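You operate a simulated robot arm through the tools that you are given. There is no shell and no other tool.

Carry out the task below with a simulated robot arm. There is one attempt and no reset: what you move stays moved.

## Task
Put things in order on the top of the corner bench. At the end: the curd from the top of the corner bench stands where the clear jar (marked "Pepper") stood; the black stopper stands where the curd stood; the pear cheese from the top of the corner bench stands where the black stopper stood; the clear jar from the top of the corner bench stands on top of the blue ice pack; whatever was shut is shut again. Leave all else as you found it, and nothing knocked over.
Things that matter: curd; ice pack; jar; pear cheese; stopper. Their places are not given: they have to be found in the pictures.

The check looks at the end state, three seconds after you hand in, the way a careful person would. Anything else that was tipped, shoved, dropped, spilled or broken makes it a failure. Lids that push on must go on centred and level and be pressed home; caps that screw on are set level and turned clockwise until they are tight.

## Robot
A 6-joint arm with a two-finger parallel gripper, fixed in place. Base frame: the origin is at the foot of the arm, x ahead of it, y to its left, z up; the work surface is at about z = 86. Lengths are in cm, angles in degrees, forces in N, time in s.
With the tool pointing down near the work surface it reaches from about 24 to 64 cm from the base axis. Its first joint turns from -66.0 to 66.0 degrees. Payload 2.7 kg.
The TCP is the grasp point between the finger pads, 2.3 cm short of the fingertips. In the tool frame z runs along the fingers and y along their closing line. The gripper opens to 9.4 cm. The fingers are 3.8 cm wide and 1 cm thick; the gripper's body (5.4 by 9.6 cm) begins 3.9 cm behind the TCP.
Orientation is that of the tool frame in the base frame, as a unit quaternion [w, x, y, z]. With the fingers straight down and closing along the base's y, the tool's x points along the base's -x, its y along +y and its z along -z.

## Interface
- The arm moves only by the tool servo_tool. Its argument "rows" is a list of rows, each a list of 7 numbers: the shift along the tool's x, y, z in units of 30 mm (1.0 is 30 mm), then the turn, a rotation vector about the tool's x, y, z in units of 6 degrees (1.0 is 6 degrees), then the gripper command, from -1 (shut) to 1 (fully open), values between in proportion. In form: [[dx, dy, dz, wx, wy, wz, gripper], ...]. A call has 1 to 20 rows; each row shifts and turns the commanded pose from where the row before left it, along the tool's axes as they then stand. A call with a number of a shift or a turn outside -1 to 1 is refused whole. Rows are played at 5 a second. More than 5 cm and 8.6 degrees between two rows, or a gripper value outside its range, and nothing of the call is played. Where a pose cannot be reached the arm comes as near as it can. A force on the tool above 40 N (or 10 N above the force at the start of the call, whichever is more), or a blocked arm, ends the call early, and 0.2 s more pass. The fingers move at their own pace (about 4.5 cm/s each) and stop on an object; they squeeze with about 31 N. The grip force told is the motor's: it shows also when the fingers shut on nothing. Time passes only in rows, and 0.2 s behind the last, so rows that do not move let the fingers close. The reply holds the time, the measured pose of the TCP, the force on the tool along the base axes, the opening and the grip force, in the units named above and with some noise, with the torque about the TCP (base axes, N m) and any sound that the robot's microphone picked up, and new pictures: "show" is both (left out), scene, wrist or none.
- Cameras (640 x 400 px; columns grow to the right, rows downward): "scene" is fixed at [8.66, -44.4, 140.62]; the picture's right is [0.65, -0.76, 0.00], its down [-0.38, -0.32, -0.87] and it looks along [0.66, 0.56, -0.50] (base axes); focal length 325 px, centre (320, 200). "wrist" rides on the gripper at [8.6, 1.6, -7.5] in the tool frame; the picture's right is [-0.18, 0.98, 0.00], its down [-0.58, -0.11, -0.81] and it looks along [-0.79, -0.15, 0.59] (tool axes); focal length 243 px, centre (320, 200).
- locate(camera, pixels): for up to 12 pixels [column, row] of the newest picture of that camera ("zoom" is the newest enlarged one), the place [x, y, z] in the base frame of the surface seen there, good to about 0.2 cm, but the place of the scene camera against the robot may be out by one fixed shift of up to 1.2 cm in any direction. It takes no simulated time.
- enlarge(camera, box): a new picture of the part [left, top, right, bottom] of that camera's present view, enlarged. It takes no simulated time.
- finish_job(): hands the job in; it is judged then, once.

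Open the gripper and draw the arm clear of the work before you hand the job in, unless the task says otherwise.

The tools are called after "Emit:" as name(argument=value, ...) on one line, values as JSON. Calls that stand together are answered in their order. servo_tool: Moves the arm, as the interface text tells. Its arguments: {"type":"object","properties":{"rows":{"type":"array","items":{"type":"array","items":{"type":"number"}}},"show":{"type":"string","enum":["both","scene","wrist","none"]}},"required":["rows"]} The other tools are called the same way: locate (camera, pixels) gives the place of the surface under pixels of a picture; enlarge (camera, box) takes an enlarged picture of a part of a camera's view; finish_job () hands the job in.

At the start:

```text
time_s: 0.0
ee_pos: [37.82, -11.31, 113.93]
tcp_rot: [0.0, 0.0, 1.0, 0.0]
wrist_force: [-0.4, -0.2, -0.3]
wrist_torque: [0.01, 0.04, 0.01]
finger_gap: 9.39
finger_force: 0.0
```

scene: 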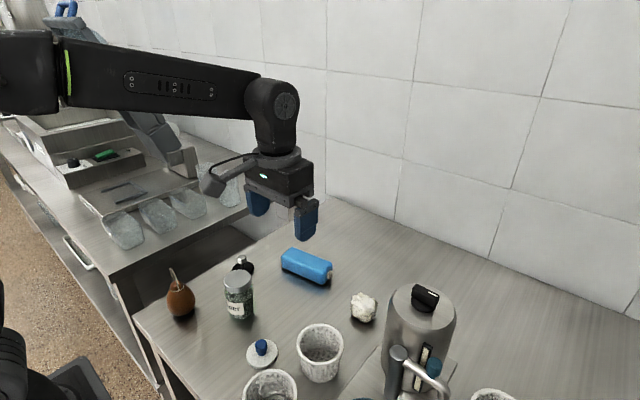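
wrist: 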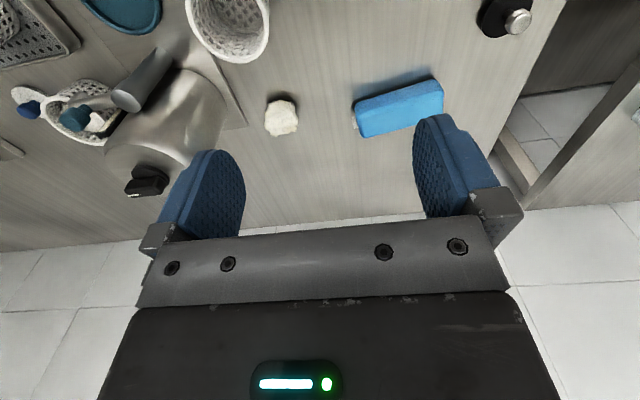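

The scene shows a brown pear-shaped thing near (180,300), a jar at (238,295), a black object behind it at (243,265), a blue ice pack at (306,265) and a white lump at (363,307). I'll enlarge these regions to identify them.

Emit:
enlarge(camera="scene", box=[140, 220, 400, 380])

Emit:
enlarge(camera="wrist", box=[160, 0, 580, 240])

```text
2.46 times, centred on (270, 300) of scene
```

zoom: 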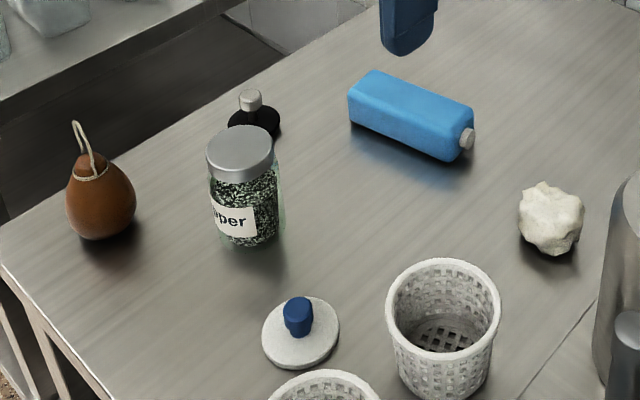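

```text
1.52 times, centred on (370, 120) of wrist
```

zoom: 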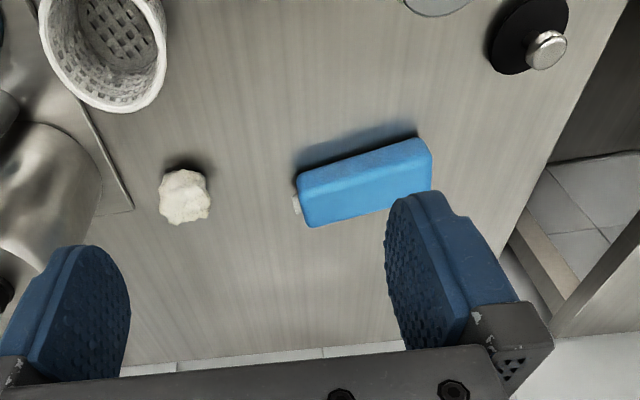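

The white lump is the curd, the brown pear with a string loop is the pear cheese, the black piece with a metal knob is the stopper, and the pepper jar stands beside it. I'll locate points on each in both cameras to find the scene camera's shift.

Emit:
locate(camera="scene", pixels=[[179, 296], [180, 317], [238, 279], [240, 318], [242, 260], [240, 270], [290, 252], [328, 268], [324, 283], [363, 296], [362, 322], [262, 347]])

Emit:
locate(camera="wrist", pixels=[[282, 118], [282, 134], [365, 128], [435, 100], [437, 85], [356, 105], [518, 22], [490, 20], [282, 98], [355, 124], [440, 112], [300, 160]])

```text
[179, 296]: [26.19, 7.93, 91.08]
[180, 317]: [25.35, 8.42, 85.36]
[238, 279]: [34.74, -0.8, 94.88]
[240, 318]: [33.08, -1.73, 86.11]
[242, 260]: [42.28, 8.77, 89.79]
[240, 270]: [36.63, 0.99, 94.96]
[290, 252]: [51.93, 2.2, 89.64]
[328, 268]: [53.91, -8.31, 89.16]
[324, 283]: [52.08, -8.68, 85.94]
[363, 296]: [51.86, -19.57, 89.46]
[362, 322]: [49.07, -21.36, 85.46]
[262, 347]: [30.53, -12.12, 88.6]
```

```text
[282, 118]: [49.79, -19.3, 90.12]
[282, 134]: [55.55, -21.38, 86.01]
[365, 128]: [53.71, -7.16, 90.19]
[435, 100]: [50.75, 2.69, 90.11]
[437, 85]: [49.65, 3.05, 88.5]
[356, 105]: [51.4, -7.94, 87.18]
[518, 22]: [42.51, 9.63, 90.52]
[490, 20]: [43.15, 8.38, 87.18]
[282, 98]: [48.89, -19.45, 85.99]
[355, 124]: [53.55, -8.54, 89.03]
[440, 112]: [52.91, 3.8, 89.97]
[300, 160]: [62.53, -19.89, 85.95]
```

The scene and wrist readings of the curd and ice pack roughly agree, with a shift of up to about a centimetre. I'll draw the arm back and to the left, high up, so the wrist camera can see the jar, stopper and pear.

Emit:
servo_tool(rows=[[0.5, 0.8, -0.2, 0, 0, 0, 1], [0.6, 0.9, -0.2, 0, 0, 0, 1], [0.7, 0.9, -0.2, 0, 0, 0, 1], [0.7, 0.9, -0.2, 0, 0, 0, 1], [0.5, 0.6, -0.2, 0, 0, 0, 1], [0.2, 0.3, 0, 0, 0, 0, 1], [0, 0, 0, 0, 0, 0, 1]])

```text
time_s: 1.6
ee_pos: [28.22, 2.12, 117.0]
tcp_rot: [0.0, 0.0, 1.0, -0.001]
wrist_force: [0.7, 0.4, 0.2]
wrist_torque: [-0.01, 0.02, -0.01]
finger_gap: 9.41
finger_force: 0.0
```

scene: 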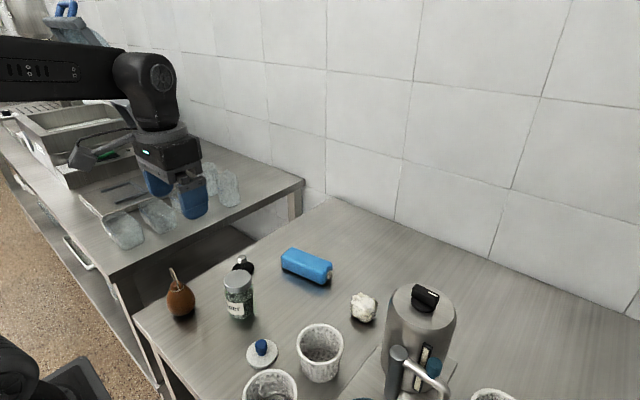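
wrist: 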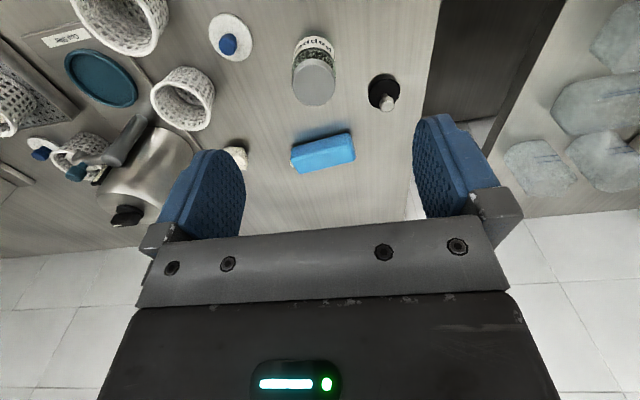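

Now the wrist camera sees the jar (315,75), stopper (385,93), ice pack (323,152) and curd (237,157). I'll enlarge that part and the scene's region for precise points.

Emit:
enlarge(camera="wrist", box=[200, 0, 440, 180])

Emit:
enlarge(camera="scene", box=[150, 235, 350, 360])

```text
2.22 times, centred on (320, 90) of wrist
```

zoom: 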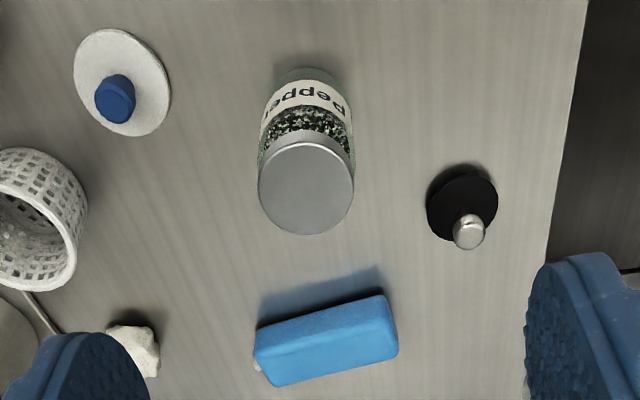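

```text
3.20 times, centred on (250, 298) of scene
```

zoom: 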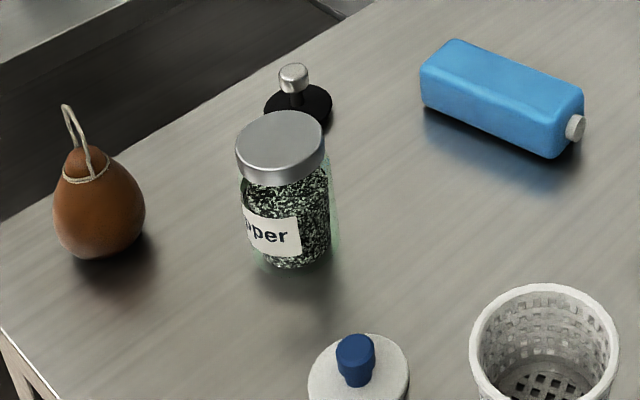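

I'll locate lid, stopper and ice-pack points in the wrist picture, and matching ones in the scene zoom (lid rim around (280,138), knob (293,72), ice pack top face).

Emit:
locate(camera="wrist", pixels=[[313.7, 84.2], [294.4, 84.6], [333.0, 83.7], [314.6, 103.0], [312.6, 68.0], [386.5, 102.6], [384.4, 92.3], [371, 94.5], [398, 89], [384, 79.5], [304, 125], [240, 150]])

Emit:
locate(camera="zoom", pixels=[[280, 133], [239, 146], [320, 126], [266, 157], [292, 115], [293, 70], [300, 110], [97, 245], [88, 155], [268, 255], [275, 104], [325, 104]])

Emit:
locate(camera="wrist", pixels=[[295.3, 155.3], [347, 137.3], [351.5, 157.5], [302, 170.1], [322.3, 153], [293, 150], [318, 142], [330, 164], [352, 150], [298, 165], [348, 160], [296, 146]])

```text
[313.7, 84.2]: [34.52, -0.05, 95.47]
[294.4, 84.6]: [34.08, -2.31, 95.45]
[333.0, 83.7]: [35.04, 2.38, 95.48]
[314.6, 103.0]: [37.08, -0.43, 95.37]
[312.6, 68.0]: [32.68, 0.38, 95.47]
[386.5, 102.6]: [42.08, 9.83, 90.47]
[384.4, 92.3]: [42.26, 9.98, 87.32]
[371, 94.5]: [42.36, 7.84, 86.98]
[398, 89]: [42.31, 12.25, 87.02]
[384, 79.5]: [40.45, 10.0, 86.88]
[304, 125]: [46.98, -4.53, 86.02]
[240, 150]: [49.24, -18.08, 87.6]
```

```text
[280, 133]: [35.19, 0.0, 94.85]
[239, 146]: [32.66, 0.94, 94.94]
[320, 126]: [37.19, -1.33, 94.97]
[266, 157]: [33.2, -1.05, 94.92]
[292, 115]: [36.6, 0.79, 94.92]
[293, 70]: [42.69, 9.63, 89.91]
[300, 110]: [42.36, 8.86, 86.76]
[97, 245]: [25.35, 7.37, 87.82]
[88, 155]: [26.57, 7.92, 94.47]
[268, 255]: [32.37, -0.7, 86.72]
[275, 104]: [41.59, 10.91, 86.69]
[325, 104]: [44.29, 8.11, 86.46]
```

```text
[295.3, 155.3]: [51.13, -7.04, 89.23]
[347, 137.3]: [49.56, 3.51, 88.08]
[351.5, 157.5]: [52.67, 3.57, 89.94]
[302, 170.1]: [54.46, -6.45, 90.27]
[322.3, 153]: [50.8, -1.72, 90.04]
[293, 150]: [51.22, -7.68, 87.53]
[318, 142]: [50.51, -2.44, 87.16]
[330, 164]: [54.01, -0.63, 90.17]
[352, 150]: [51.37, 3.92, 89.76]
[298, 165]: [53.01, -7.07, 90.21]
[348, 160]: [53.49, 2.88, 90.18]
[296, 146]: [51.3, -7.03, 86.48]
```

Scene readings run about (+0.45, 0, −0.57) off the wrist's. Lid centre is near (34.6, 0.0, 95.5), stopper near (42.3, 10.0). Next I'll check the pear's string height, the curd, and surroundings such as the pitcher in the scene view.

Emit:
locate(camera="zoom", pixels=[[65, 106], [80, 130], [92, 178], [55, 215], [144, 210], [100, 215], [70, 185], [128, 185], [97, 257], [20, 225], [150, 290], [5, 330]])

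Emit:
enlarge(camera="scene", box=[230, 240, 550, 400])

```text
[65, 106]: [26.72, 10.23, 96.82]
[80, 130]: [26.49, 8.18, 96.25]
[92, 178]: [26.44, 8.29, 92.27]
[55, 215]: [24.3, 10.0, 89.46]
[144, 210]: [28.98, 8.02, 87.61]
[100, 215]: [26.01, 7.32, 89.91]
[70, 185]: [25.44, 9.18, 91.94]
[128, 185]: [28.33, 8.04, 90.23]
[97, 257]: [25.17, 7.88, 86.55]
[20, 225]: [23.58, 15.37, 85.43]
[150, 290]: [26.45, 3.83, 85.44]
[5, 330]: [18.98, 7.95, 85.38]
```

```text
2.00 times, centred on (390, 320) of scene
```

zoom: 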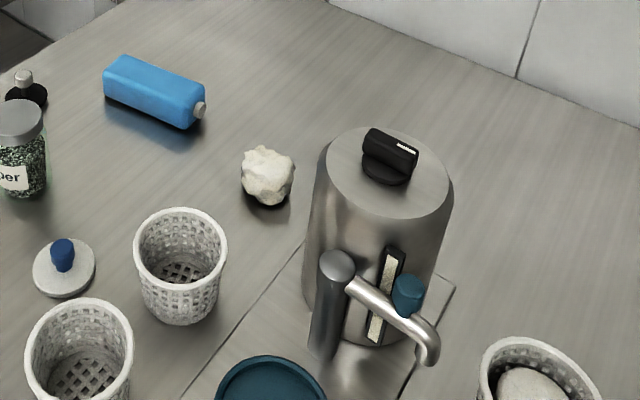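

The string loop reaches about z 97.4 and leans to +y, so the pear will need a tilted grasp later. The jar goes first: I move above it to about (34.65, 0, 104) with the gripper open.

Emit:
servo_tool(rows=[[-0.43, -0.141, 0.867, 0, 0, 0, 1], [-0.43, -0.141, 0.867, 0, 0, 0, 1], [-0.43, -0.141, 0.867, 0, 0, 0, 1], [-0.43, -0.141, 0.867, 0, 0, 0, 1], [-0.42, -0.141, 0.862, 0, 0, 0, 1], [0, 0, 0, 0, 0, 0, 1], [0, 0, 0, 0, 0, 0, 1]])

```text
time_s: 3.2
ee_pos: [34.77, -0.29, 104.07]
tcp_rot: [0.001, 0.0, 1.0, 0.0]
wrist_force: [0.4, -0.4, -0.9]
wrist_torque: [0.01, -0.02, 0.0]
finger_gap: 9.4
finger_force: 0.0
```

scene: 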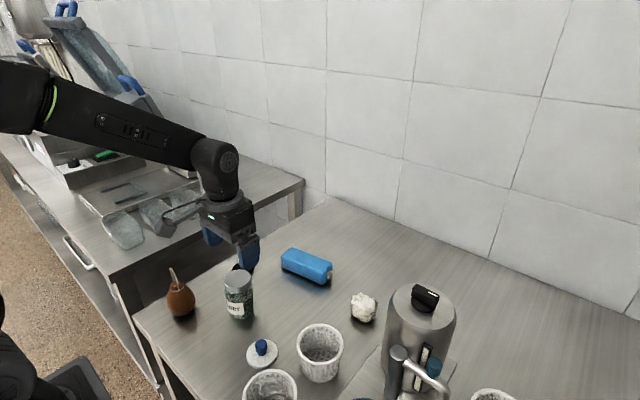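
wrist: 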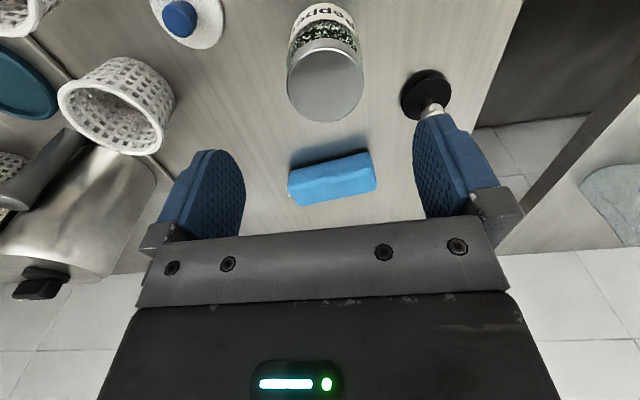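

The lid now sits at about (325,86) in the wrist picture. I'll locate rim points and the ice pack from this closer view to refine centres.

Emit:
locate(camera="wrist", pixels=[[325, 86], [289, 86], [361, 82], [327, 119], [323, 54], [300, 110], [352, 62], [301, 62], [350, 108], [289, 174], [371, 153], [376, 180]])

Emit:
enlarge(camera="wrist", box=[240, 0, 480, 220])

```text
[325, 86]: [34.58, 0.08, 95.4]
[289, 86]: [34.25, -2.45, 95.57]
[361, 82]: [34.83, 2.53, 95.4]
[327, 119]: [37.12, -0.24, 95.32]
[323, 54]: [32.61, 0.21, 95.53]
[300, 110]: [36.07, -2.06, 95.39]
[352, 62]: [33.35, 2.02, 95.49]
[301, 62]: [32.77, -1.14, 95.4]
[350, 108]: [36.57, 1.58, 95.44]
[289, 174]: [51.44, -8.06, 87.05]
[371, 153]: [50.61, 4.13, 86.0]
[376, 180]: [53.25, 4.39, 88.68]
```

```text
1.82 times, centred on (360, 110) of wrist
```

zoom: 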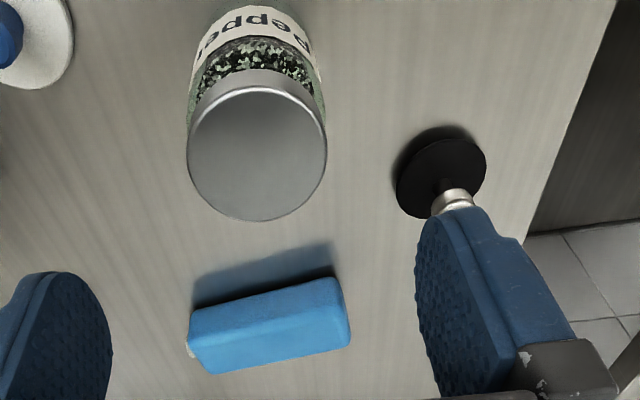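

Lid centre is about (34.65, 0.02), top z 95.45. I descend most of the way and check the pose before the last part.

Emit:
servo_tool(rows=[[0, 0.03, 0.6, 0, 0, 0, 1], [0, 0.03, 0.6, 0, 0, 0, 1], [0, 0.0, 0.6, 0, 0, 0, 1], [0, 0, 0.6, 0, 0, 0, 1], [0, 0, 0, 0, 0, 0, 1]])

```text
time_s: 4.4
ee_pos: [34.62, 0.01, 96.73]
tcp_rot: [0.0, 0.001, 1.0, -0.001]
wrist_force: [-0.8, 0.2, -0.1]
wrist_torque: [-0.02, 0.01, 0.0]
finger_gap: 9.41
finger_force: 0.1
```

scene: 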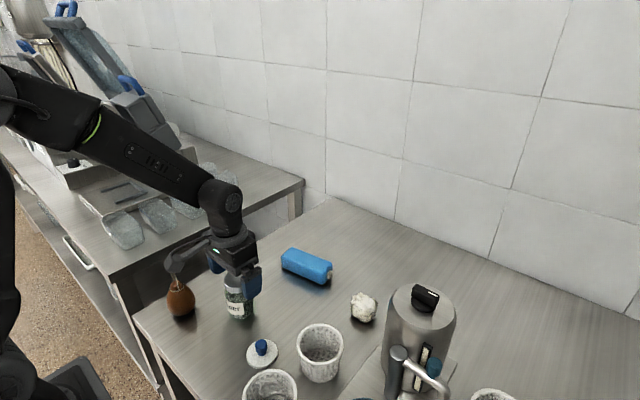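
wrist: 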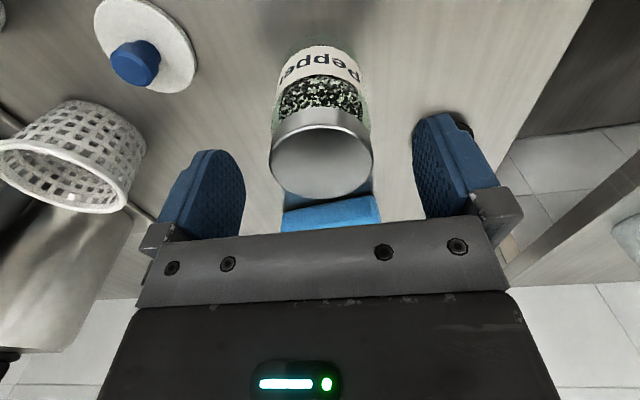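

Pose is on the jar's axis, with the fingers straddling it. I descend to z≈92.5 and close on the jar.

Emit:
servo_tool(rows=[[0, 0, 0.47, 0, 0, 0, 1], [0, 0, 0.47, 0, 0, 0, 1], [0, 0, 0.47, 0, 0, 0, 1], [0, 0, 0, 0, 0, 0, 1], [0, 0, 0, 0, 0, 0, 0.3], [0, 0, 0, 0, 0, 0, -1], [0, 0, 0, 0, 0, 0, -1], [0, 0, 0, 0, 0, 0, -1], [0, 0, 0, 0, 0, 0, -1]])

```text
time_s: 6.4
ee_pos: [34.45, -0.03, 92.63]
tcp_rot: [0.0, 0.0, 1.0, 0.0]
wrist_force: [0.1, 0.2, 0.1]
wrist_torque: [0.0, 0.0, 0.01]
finger_gap: 5.7
finger_force: 31.1
```

scene: 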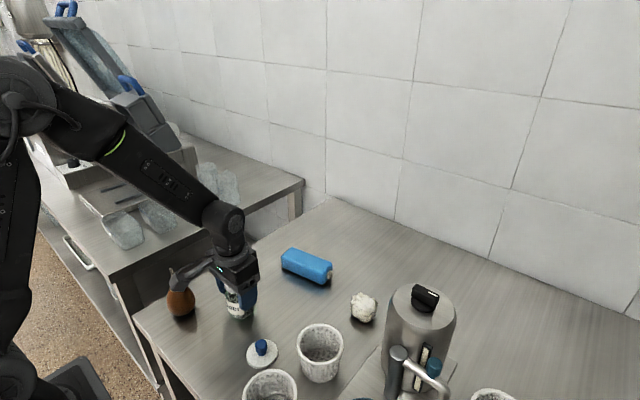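
wrist: 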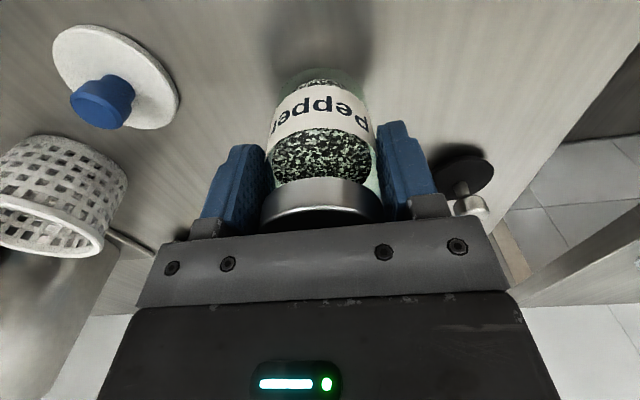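

The jar is held (gap 5.7 cm, 31 N). I lift it straight up.

Emit:
servo_tool(rows=[[0, 0, -0.2, 0, 0, 0, -1], [0, 0, -0.5, 0, 0, 0, -1], [0, 0, -0.8, 0, 0, 0, -1], [0, 0, -0.8, 0, 0, 0, -1], [0, 0, -0.8, 0, 0, 0, -1], [0, 0, -0.8, 0, 0, 0, -1], [0, 0, 0, 0, 0, 0, -1]])

```text
time_s: 8.0
ee_pos: [34.71, 0.17, 104.23]
tcp_rot: [-0.001, 0.0, 1.0, 0.0]
wrist_force: [-0.4, 0.1, -1.9]
wrist_torque: [-0.01, 0.0, -0.01]
finger_gap: 5.7
finger_force: 30.5
```

scene: 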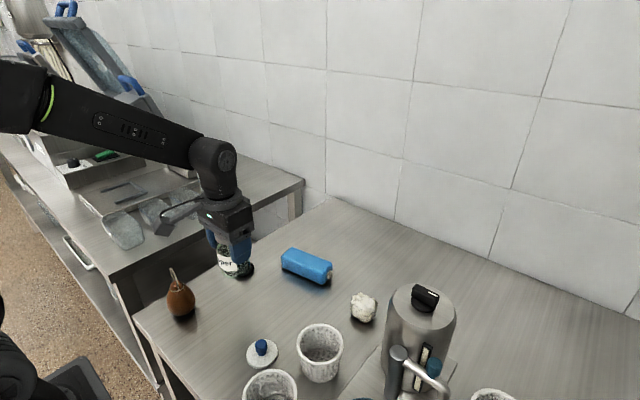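
wrist: 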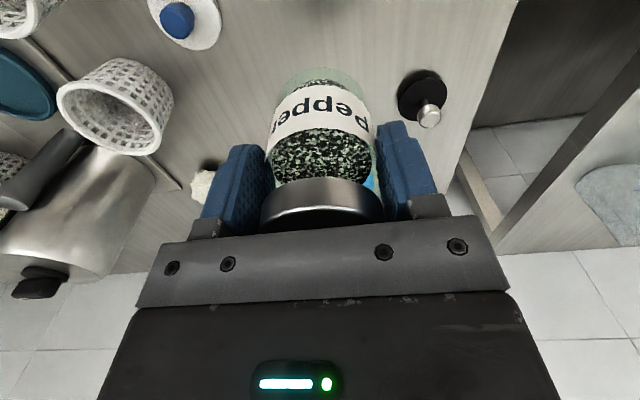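

The jar is lifted cleanly. I enlarge the scene on the ice pack to find its top-face corners.

Emit:
enlarge(camera="scene", box=[270, 235, 350, 295])

```text
6.67 times, centred on (310, 265) of scene
```

zoom: 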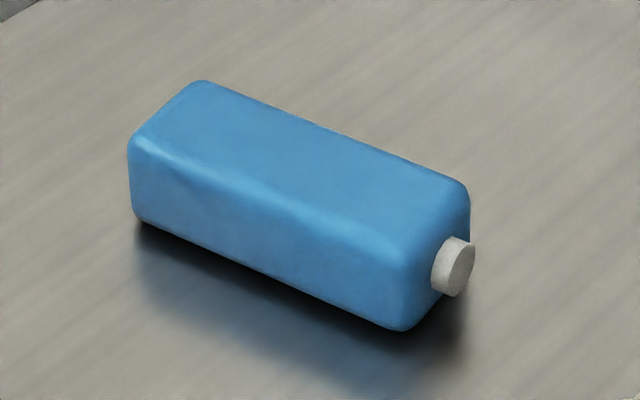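

The ice pack's flat top face spans roughly (140,140), (205,88), (462,190), (400,240) in the zoom. I locate those corners plus mid-edge points and the bottom edges.

Emit:
locate(camera="zoom", pixels=[[138, 142], [205, 86], [462, 190], [402, 242], [270, 190], [330, 135], [300, 160], [140, 215], [400, 325], [270, 265], [170, 110], [432, 215]])

```text
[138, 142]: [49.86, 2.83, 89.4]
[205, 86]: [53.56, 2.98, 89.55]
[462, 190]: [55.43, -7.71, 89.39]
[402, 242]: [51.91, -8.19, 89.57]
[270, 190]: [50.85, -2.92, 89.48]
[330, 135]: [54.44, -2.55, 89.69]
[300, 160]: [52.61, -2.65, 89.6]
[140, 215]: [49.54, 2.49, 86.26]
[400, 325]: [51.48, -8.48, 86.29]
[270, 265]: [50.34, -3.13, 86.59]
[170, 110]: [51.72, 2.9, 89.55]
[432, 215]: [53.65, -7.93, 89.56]
```

Combining both cameras, the pack's centre is near (52.3, −2.3) with top z ≈ 90.2. I carry the jar at height to above it and check.

Emit:
servo_tool(rows=[[-0.4, -0.05, 0, 0, 0, 0, -1], [-0.7, -0.09, 0, 0, 0, 0, -1], [-0.8, -0.1, 0, 0, 0, 0, -1], [-0.8, -0.1, 0, 0, 0, 0, -1], [-0.8, -0.1, 0, 0, 0, 0, -1], [-0.8, -0.1, 0, 0, 0, 0, -1], [-0.8, -0.1, 0, 0, 0, 0, -1], [-0.5, -0.05, 0, 0, 0, 0, -1], [-0.287, -0.028, 0, 0, 0, 0, -1], [0, 0, 0, 0, 0, 0, -1]])

```text
time_s: 10.2
ee_pos: [52.34, -2.15, 104.05]
tcp_rot: [0.001, 0.0, 1.0, 0.0]
wrist_force: [-0.2, -0.7, -3.1]
wrist_torque: [0.0, 0.0, 0.01]
finger_gap: 5.69
finger_force: 30.7
```

scene: 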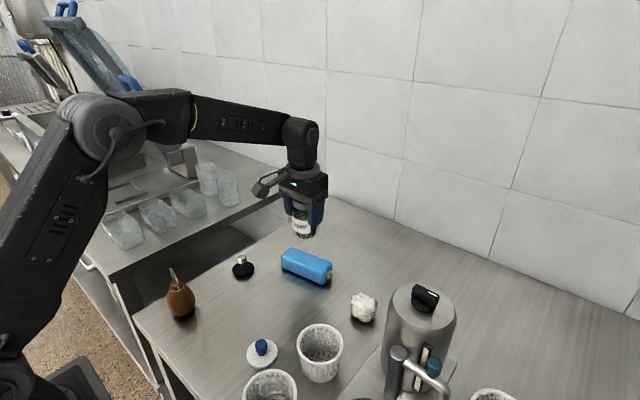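
wrist: 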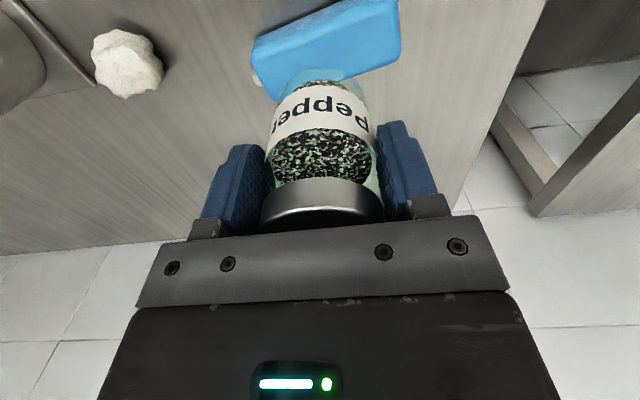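

The jar hangs above the pack. I'll locate pack ends and edges in this wrist view, and the jar's lower rim, to check alignment before lowering.

Emit:
locate(camera="wrist", pixels=[[256, 70], [262, 42], [396, 8], [401, 45], [330, 20], [290, 35], [350, 55], [395, 62], [255, 50], [325, 100], [125, 35], [130, 95]])

Emit:
enlarge(camera="scene", box=[250, 180, 370, 300])

```text
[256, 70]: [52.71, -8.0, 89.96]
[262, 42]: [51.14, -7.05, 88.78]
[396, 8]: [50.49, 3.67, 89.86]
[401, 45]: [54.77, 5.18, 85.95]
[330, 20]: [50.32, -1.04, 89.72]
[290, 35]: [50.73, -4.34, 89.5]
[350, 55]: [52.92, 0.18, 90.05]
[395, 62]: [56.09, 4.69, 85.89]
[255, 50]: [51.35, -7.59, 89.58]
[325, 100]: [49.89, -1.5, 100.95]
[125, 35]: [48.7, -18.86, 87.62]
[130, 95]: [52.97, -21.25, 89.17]
```

```text
3.33 times, centred on (310, 240) of scene
```

zoom: 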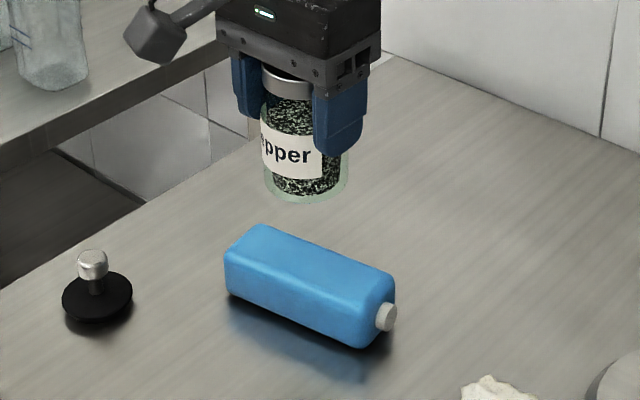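

Pack top near edge at x≈50.45 and far edge ≈54.1 at this y, so the jar's axis (52.3) is centred. I lower it to about half a centimetre above the pack.

Emit:
servo_tool(rows=[[0, 0, 0.4, 0, 0, 0, -1], [0, 0, 0.5, 0, 0, 0, -1], [0, 0, 0.5, 0, 0, 0, -1], [0, 0, 0.5, 0, 0, 0, -1], [0, 0, 0.3, 0, 0, 0, -1], [0, 0, 0.1, 0, 0, 0, -1], [0, 0, 0, 0, 0, 0, -1]])

Emit:
enlarge(camera="scene", box=[250, 200, 370, 300])

```text
time_s: 11.8
ee_pos: [52.26, -2.12, 97.3]
tcp_rot: [-0.001, 0.0, 1.0, 0.0]
wrist_force: [-0.3, -0.3, -2.2]
wrist_torque: [-0.04, -0.01, -0.01]
finger_gap: 5.7
finger_force: 30.6
```

scene: 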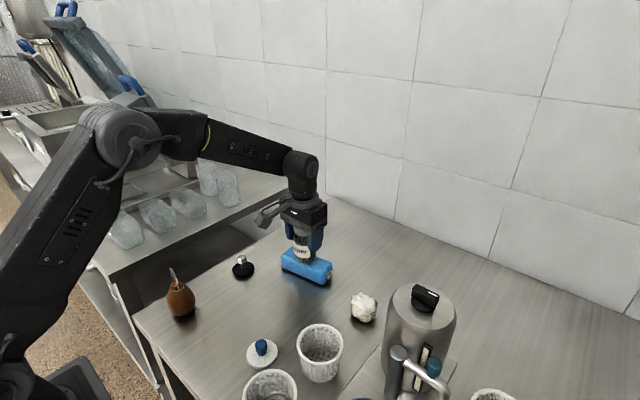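
wrist: 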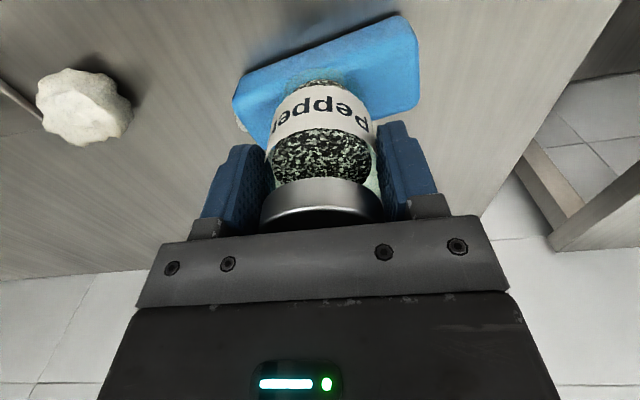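

```text
4.00 times, centred on (310, 250) of scene
```

zoom: 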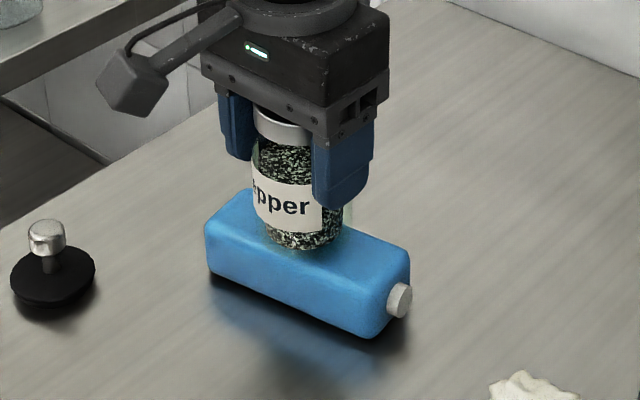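

The jar is just above the pack. I'll check the cross-wise centring by locating the pack's near edge and far edge beside the jar and the jar's foot.

Emit:
locate(camera="zoom", pixels=[[300, 248], [290, 262], [285, 275], [270, 240], [350, 225], [375, 240], [385, 275], [340, 275], [330, 300], [250, 200], [225, 230], [400, 262]])

Emit:
locate(camera="wrist", pixels=[[240, 85], [235, 102], [250, 120], [400, 20], [418, 60], [415, 100], [330, 50], [290, 65], [385, 110], [395, 105], [380, 60], [300, 80]])

```text
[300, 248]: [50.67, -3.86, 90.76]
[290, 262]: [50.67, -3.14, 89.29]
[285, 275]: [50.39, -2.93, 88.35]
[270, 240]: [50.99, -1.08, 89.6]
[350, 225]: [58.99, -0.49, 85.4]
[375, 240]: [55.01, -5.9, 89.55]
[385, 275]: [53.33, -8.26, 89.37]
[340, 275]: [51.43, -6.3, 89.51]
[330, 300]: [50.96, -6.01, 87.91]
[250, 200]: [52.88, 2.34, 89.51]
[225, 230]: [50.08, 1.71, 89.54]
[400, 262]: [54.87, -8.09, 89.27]
```

```text
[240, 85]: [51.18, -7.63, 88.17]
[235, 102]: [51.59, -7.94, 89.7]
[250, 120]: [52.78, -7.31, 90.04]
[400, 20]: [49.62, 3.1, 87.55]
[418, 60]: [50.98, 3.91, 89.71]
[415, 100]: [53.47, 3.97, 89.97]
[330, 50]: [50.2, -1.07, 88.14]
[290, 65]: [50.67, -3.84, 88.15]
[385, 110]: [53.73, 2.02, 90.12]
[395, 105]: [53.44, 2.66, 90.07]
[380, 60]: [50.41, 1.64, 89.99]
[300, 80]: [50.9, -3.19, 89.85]
```

I need the pack's far edge more exactly: I probe rows around (395,108–120) and (250,125–145) in the wrist view.

Emit:
enlarge(camera="wrist", box=[220, 0, 440, 200])

Emit:
locate(camera="wrist", pixels=[[395, 108], [395, 111], [395, 114], [395, 117], [395, 120], [405, 108], [405, 112], [250, 130], [252, 135], [255, 140], [258, 143], [260, 146]])

```text
2.00 times, centred on (330, 100) of wrist
```

zoom: 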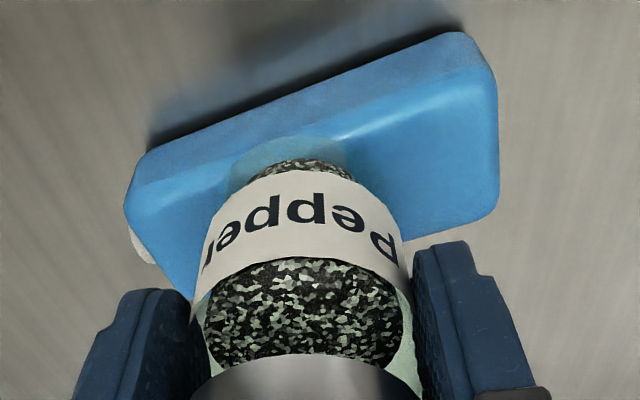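

```text
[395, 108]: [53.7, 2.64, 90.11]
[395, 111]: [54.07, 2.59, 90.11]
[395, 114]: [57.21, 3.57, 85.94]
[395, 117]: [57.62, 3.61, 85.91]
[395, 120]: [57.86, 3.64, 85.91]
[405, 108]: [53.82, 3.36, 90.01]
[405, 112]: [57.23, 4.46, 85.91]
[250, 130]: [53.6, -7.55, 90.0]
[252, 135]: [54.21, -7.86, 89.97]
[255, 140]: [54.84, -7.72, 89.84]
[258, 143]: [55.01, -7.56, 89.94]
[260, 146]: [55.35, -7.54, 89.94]
```

The pack's centre comes out at about (52.5, −2.0), so I nudge the jar 0.2 cm outward and lower in fine steps until I feel contact.

Emit:
servo_tool(rows=[[-0.067, 0.03, 0, 0, 0, 0, -1], [0, 0, 0.03, 0, 0, 0, -1], [0, 0, 0.03, 0, 0, 0, -1], [0, 0, 0.03, 0, 0, 0, -1], [0, 0, 0.03, 0, 0, 0, -1], [0, 0, 0.0, 0, 0, 0, -1]], show="wrist")

```text
time_s: 13.2
ee_pos: [52.52, -2.13, 96.94]
tcp_rot: [-0.001, -0.001, 1.0, 0.0]
wrist_force: [0.1, -0.6, -1.9]
wrist_torque: [0.01, 0.0, 0.02]
finger_gap: 5.73
finger_force: 30.9
```

wrist: 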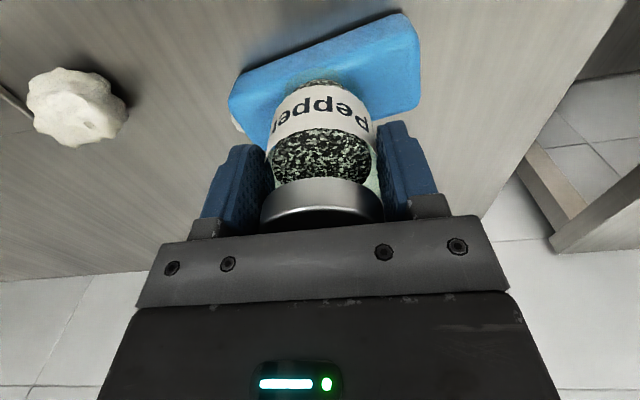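

No contact yet (force still about −2 N, the jar's weight). I continue in fine steps.

Emit:
servo_tool(rows=[[0, 0, 0.025, 0, 0, 0, -1], [0, 0, 0.025, 0, 0, 0, -1], [0, 0, 0.0, 0, 0, 0, -1]], show="none")

```text
time_s: 14.0
ee_pos: [52.56, -2.1, 96.71]
tcp_rot: [0.0, 0.0, 1.0, 0.0]
wrist_force: [-0.3, -0.1, -2.5]
wrist_torque: [0.01, -0.02, -0.02]
finger_gap: 5.69
finger_force: 31.0
```

Emit:
servo_tool(rows=[[0, 0, 0.02, 0, 0, 0, -1], [0, 0, 0.02, 0, 0, 0, -1], [0, 0, 0.0, 0, 0, 0, -1]], show="none")

```text
time_s: 14.8
ee_pos: [52.5, -2.09, 96.75]
tcp_rot: [0.0, 0.0, 1.0, 0.0]
wrist_force: [-1.2, 0.8, 4.2]
wrist_torque: [0.02, 0.17, -0.02]
finger_gap: 5.7
finger_force: 31.2
```

Contact is felt (+4 N, jar resting). I open the fingers gently and look.

Emit:
servo_tool(rows=[[0, 0, 0, 0, 0, 0, 0.3], [0, 0, 0, 0, 0, 0, 0.4], [0, 0, 0, 0, 0, 0, 0.6], [0, 0, 0, 0, 0, 0, 0.8], [0, 0, 0, 0, 0, 0, 1], [0, 0, 0, 0, 0, 0, 1]])

Emit:
enlarge(camera="scene", box=[250, 200, 370, 300])

```text
time_s: 16.2
ee_pos: [52.42, -2.21, 96.56]
tcp_rot: [0.0, 0.0, 1.0, 0.0]
wrist_force: [0.7, 0.2, 0.1]
wrist_torque: [-0.01, -0.01, 0.0]
finger_gap: 9.39
finger_force: 0.1
```

scene: 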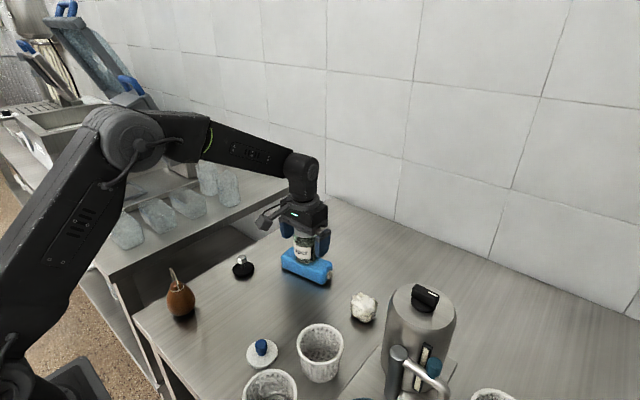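
wrist: 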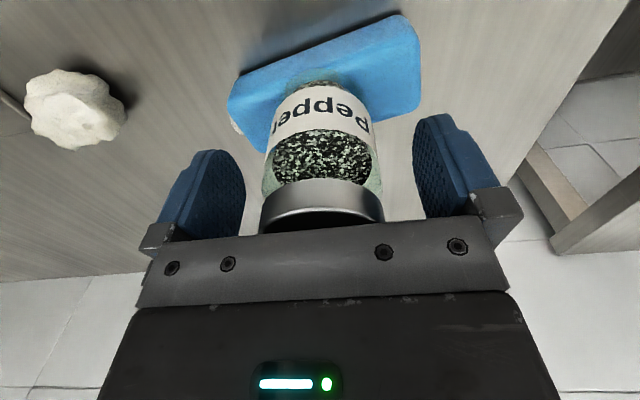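

```text
4.00 times, centred on (310, 250) of scene
```

zoom: 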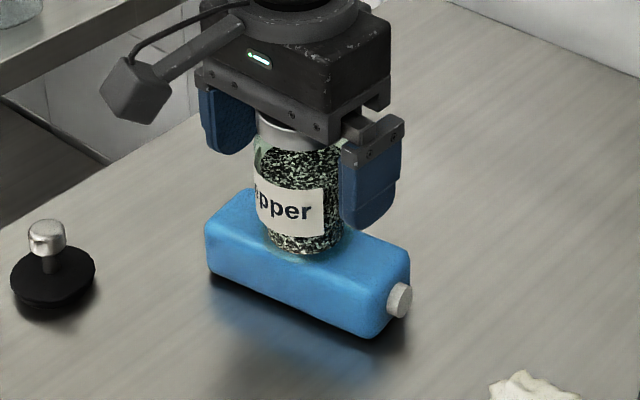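

The jar stands on the pack, fingers open. I rise straight up, clear of the lid.

Emit:
servo_tool(rows=[[0, 0, -0.3, 0, 0, 0, 1], [0, 0, -0.6, 0, 0, 0, 1], [0, 0, -0.8, 0, 0, 0, 1], [0, 0, -0.9, 0, 0, 0, 1], [0, 0, -0.9, 0, 0, 0, 1], [0.3, 0, -0.6, 0, 0, 0, 1], [0.6, -0.3, -0.3, 0, 0, 0, 1], [0, 0, 0, 0, 0, 0, 1]])

Emit:
enlarge(camera="scene", box=[250, 200, 370, 300])

```text
time_s: 18.0
ee_pos: [49.83, -2.79, 109.76]
tcp_rot: [0.0, 0.0, 1.0, 0.0]
wrist_force: [-0.2, 0.3, 0.4]
wrist_torque: [0.01, 0.01, 0.02]
finger_gap: 9.41
finger_force: 0.2
```

scene: 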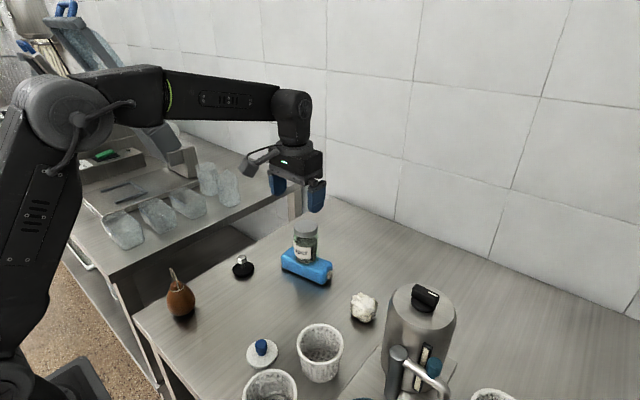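
wrist: 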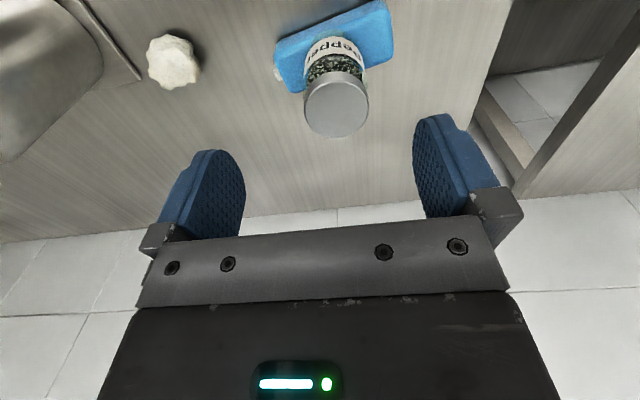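

```text
4.00 times, centred on (310, 250) of scene
```

zoom: 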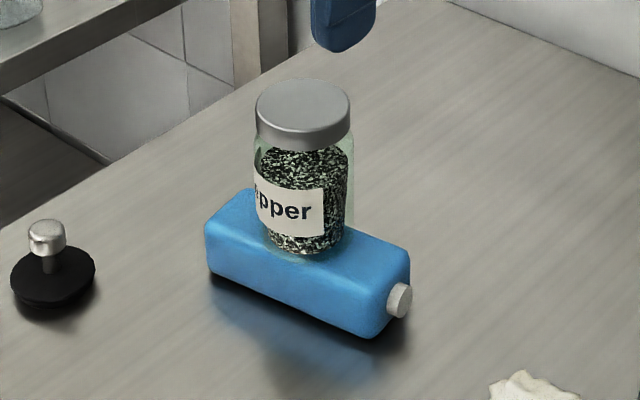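

The jar stands upright on the pack. I'll check the lid's level and locate the pitcher and curd extents before going to the curd.

Emit:
locate(camera="wrist", pixels=[[336, 104], [308, 104], [364, 100], [336, 132], [334, 80], [150, 60], [200, 62], [173, 38], [173, 86], [173, 62], [95, 60], [130, 75]])

Emit:
locate(camera="scene", pixels=[[425, 292], [390, 300], [455, 315], [410, 310], [397, 355], [320, 335], [343, 340], [320, 380], [365, 295], [363, 320], [352, 308], [376, 308]])

```text
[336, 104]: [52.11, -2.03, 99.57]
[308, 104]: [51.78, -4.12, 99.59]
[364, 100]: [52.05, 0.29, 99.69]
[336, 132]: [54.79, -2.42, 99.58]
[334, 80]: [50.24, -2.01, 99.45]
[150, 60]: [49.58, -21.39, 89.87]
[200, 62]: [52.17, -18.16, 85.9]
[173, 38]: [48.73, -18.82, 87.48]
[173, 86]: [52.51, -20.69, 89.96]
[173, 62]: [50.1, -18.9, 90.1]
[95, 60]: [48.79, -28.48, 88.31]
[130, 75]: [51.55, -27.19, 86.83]
```

```text
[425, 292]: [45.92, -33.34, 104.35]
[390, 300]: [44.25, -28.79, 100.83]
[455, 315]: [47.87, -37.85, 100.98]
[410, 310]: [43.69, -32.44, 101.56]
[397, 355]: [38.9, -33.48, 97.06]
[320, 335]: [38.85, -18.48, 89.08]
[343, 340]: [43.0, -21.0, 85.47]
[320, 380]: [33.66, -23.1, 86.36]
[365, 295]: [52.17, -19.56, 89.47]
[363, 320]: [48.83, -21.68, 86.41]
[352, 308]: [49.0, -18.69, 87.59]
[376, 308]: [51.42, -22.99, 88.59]
```

The jar's lid is level at 99.6. The curd sits near (50.5, −20.3), with the pitcher (edge at y≈−28) and basket nearby, so I'll move over it and yaw the tool 60° so the camera side stays clear of the basket.

Emit:
servo_tool(rows=[[-0.033, -0.824, 0.095, 0, 0, 0, 1], [-0.033, -0.824, 0.095, 0, 0, 0, 1], [-0.033, -0.824, 0.095, 0, 0, 0, 1], [-0.033, -0.824, 0.095, 0, 0, 0, 1], [-0.033, -0.824, 0.095, 0, 0, 0, 1], [-0.033, -0.824, 0.095, 0, 0, 0, 1], [-0.033, -0.824, 0.095, 0, 0, 0, 1], [0, 0, 0, 0, 0, 1, 1], [0, 0, 0, 0, 0, 1, 1], [0, 0, 0, 0, 0, 1, 1], [0, 0, 0, 0, 0, 1, 1], [0, 0, 0, 0, 0, 1, 1], [0, 0, 0, 0, 0, 1, 1], [0, 0, 0, 0, 0, 1, 1], [0, 0, 0, 0, 0, 1, 1], [0, 0, 0, 0, 0, 1, 1], [0, 0, 0, 0, 0, 1, 1], [0, 0, 0, 0, 0, 0, 1]])

```text
time_s: 21.8
ee_pos: [50.53, -20.33, 107.87]
tcp_rot: [0.0, 0.501, 0.865, 0.001]
wrist_force: [0.4, 0.1, 0.2]
wrist_torque: [0.01, -0.02, 0.0]
finger_gap: 9.39
finger_force: 0.1
```

scene: 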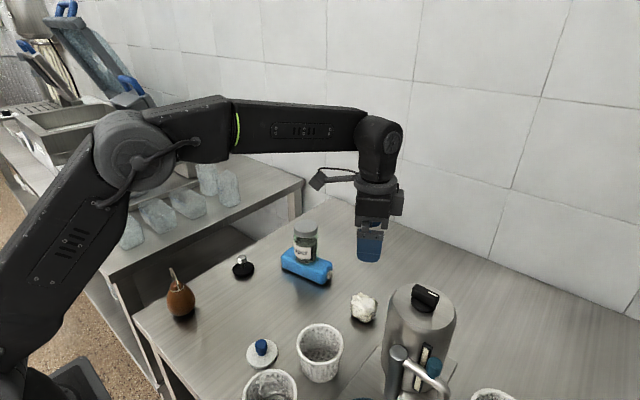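
wrist: 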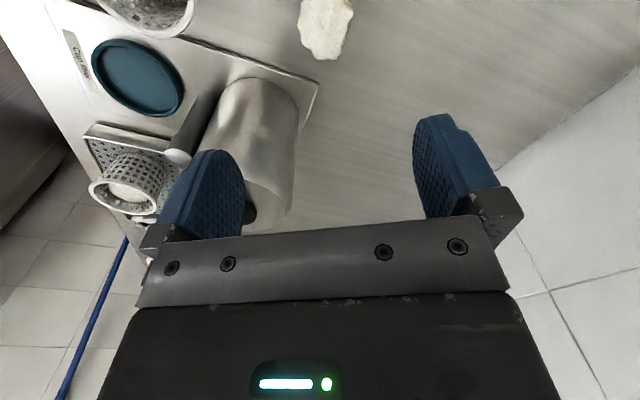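

The curd appears at about (326,25) near the top of the wrist view. I enlarge it and locate its outline.

Emit:
enlarge(camera="wrist", box=[240, 0, 420, 110])

Emit:
locate(camera="wrist", pixels=[[326, 27], [304, 20], [350, 18], [316, 48], [330, 56], [344, 44], [303, 36], [306, 4], [345, 4], [326, 10], [316, 27], [338, 27]])

Emit:
enlarge(camera="scene", box=[330, 280, 400, 335])

```text
3.56 times, centred on (330, 55) of wrist
```

zoom: 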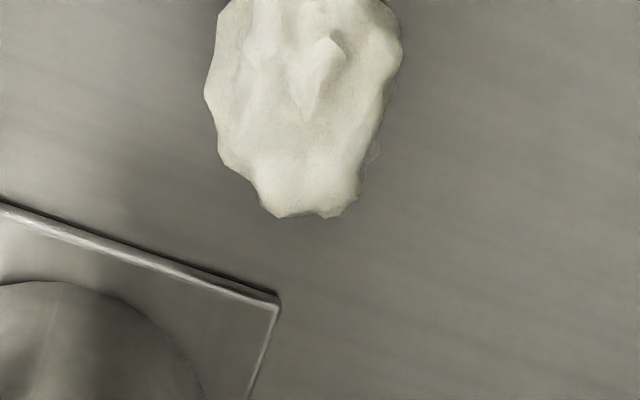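

```text
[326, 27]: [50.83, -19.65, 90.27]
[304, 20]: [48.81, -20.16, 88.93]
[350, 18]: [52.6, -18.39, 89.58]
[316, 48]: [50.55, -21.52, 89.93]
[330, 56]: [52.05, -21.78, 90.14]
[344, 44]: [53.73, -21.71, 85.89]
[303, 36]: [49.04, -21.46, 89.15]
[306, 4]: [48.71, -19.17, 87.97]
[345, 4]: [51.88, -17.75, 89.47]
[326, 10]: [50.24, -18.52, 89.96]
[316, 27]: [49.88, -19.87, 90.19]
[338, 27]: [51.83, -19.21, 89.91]
```

```text
7.27 times, centred on (365, 308) of scene
```

zoom: 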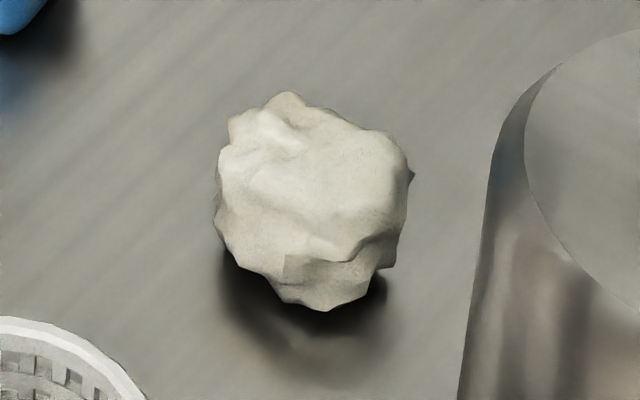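

The curd is cut off at the image top, so I back the tool off 5 cm along its x to see it whole.

Emit:
servo_tool(rows=[[0.8, 0, 0, 0, 0, 0, 1], [0.867, 0, 0, 0, 0, 0, 1], [0, 0, 0, 0, 0, 0, 1]], show="wrist")

Emit:
enlarge(camera="wrist", box=[240, 0, 420, 110])

Emit:
enlarge(camera="scene", box=[330, 280, 400, 335])

Emit:
locate(camera="zoom", pixels=[[220, 170], [408, 178], [289, 96], [320, 306], [232, 120], [378, 140], [230, 240], [385, 262], [310, 200], [250, 140], [350, 180], [290, 250]])

```text
time_s: 22.6
ee_pos: [47.93, -15.83, 107.79]
tcp_rot: [0.0, 0.5, 0.866, 0.0]
wrist_force: [0.1, 0.0, -0.2]
wrist_torque: [0.0, 0.04, -0.05]
finger_gap: 9.39
finger_force: 0.0
```

wrist: 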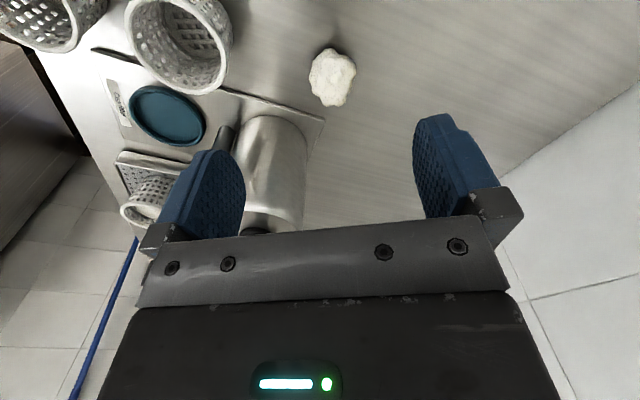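

```text
3.56 times, centred on (330, 55) of wrist
```

zoom: 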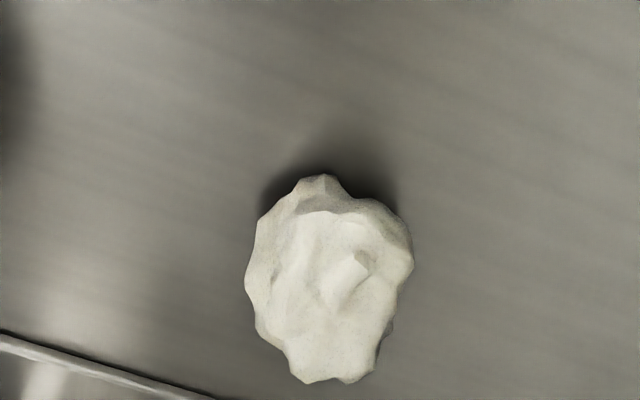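

```text
7.27 times, centred on (365, 308) of scene
```

zoom: 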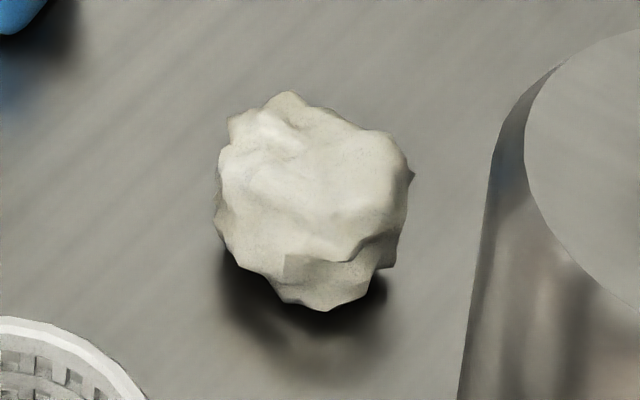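

```text
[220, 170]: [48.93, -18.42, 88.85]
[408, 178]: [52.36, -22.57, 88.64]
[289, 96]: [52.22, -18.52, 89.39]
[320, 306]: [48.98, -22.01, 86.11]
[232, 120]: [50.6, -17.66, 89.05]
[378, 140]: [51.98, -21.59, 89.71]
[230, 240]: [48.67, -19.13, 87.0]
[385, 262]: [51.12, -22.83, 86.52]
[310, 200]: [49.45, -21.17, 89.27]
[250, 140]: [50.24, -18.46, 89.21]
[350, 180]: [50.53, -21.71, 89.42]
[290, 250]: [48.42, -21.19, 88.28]
```

Now the whole curd is visible in the wrist view at about (333,77). I locate its outline there.

Emit:
locate(camera="wrist", pixels=[[310.5, 77.5], [355, 72.4], [320, 50], [337, 105], [332, 77], [314, 60], [350, 60], [316, 95], [349, 94], [328, 104], [345, 100], [326, 58]])

```text
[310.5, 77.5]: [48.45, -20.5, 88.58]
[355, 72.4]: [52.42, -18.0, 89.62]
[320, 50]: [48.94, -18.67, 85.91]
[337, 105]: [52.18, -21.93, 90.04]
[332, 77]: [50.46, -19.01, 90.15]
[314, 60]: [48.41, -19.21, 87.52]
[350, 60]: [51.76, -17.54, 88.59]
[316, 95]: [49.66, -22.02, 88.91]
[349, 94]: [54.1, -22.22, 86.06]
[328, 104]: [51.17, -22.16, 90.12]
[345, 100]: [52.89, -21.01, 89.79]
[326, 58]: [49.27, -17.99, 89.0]
```

Curd outline: about (48.4…52.5, −22.3…−17.5), centre ≈(50.6, −20.0), top z 90.2. I move over its centre and down to z≈96 first.

Emit:
servo_tool(rows=[[-0.53, 0.035, 0.4, 0, 0, 0, 1], [-0.53, 0.035, 0.6, 0, 0, 0, 1], [-0.53, 0.036, 0.8, 0, 0, 0, 1], [0, 0, 0.8, 0, 0, 0, 1], [0, 0, 0.8, 0, 0, 0, 1], [0, 0, 0.56, 0, 0, 0, 1], [0, 0, 0, 0, 0, 0, 1]])

```text
time_s: 24.2
ee_pos: [50.58, -19.94, 96.02]
tcp_rot: [0.0, 0.5, 0.866, 0.0]
wrist_force: [0.7, -0.1, 0.2]
wrist_torque: [0.03, 0.03, 0.01]
finger_gap: 9.4
finger_force: 0.0
```

scene: 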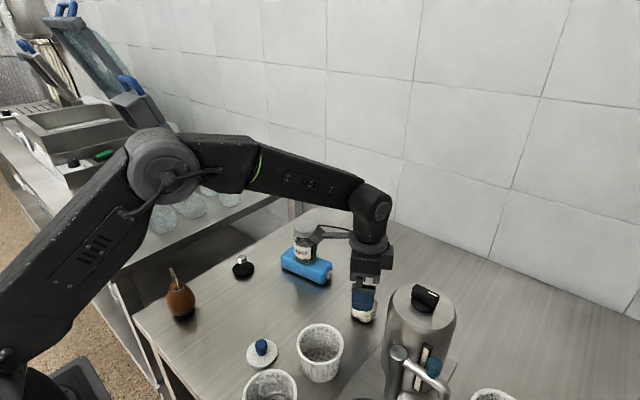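
wrist: 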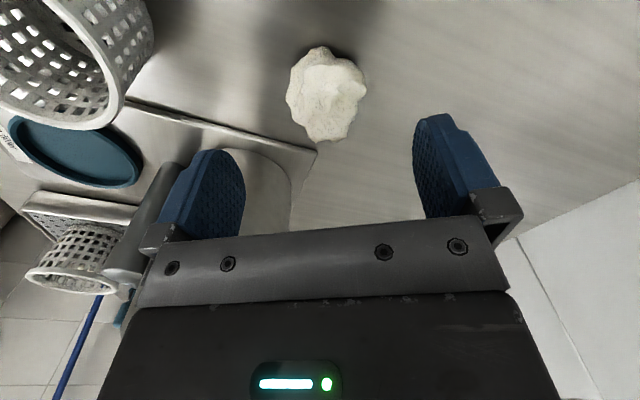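

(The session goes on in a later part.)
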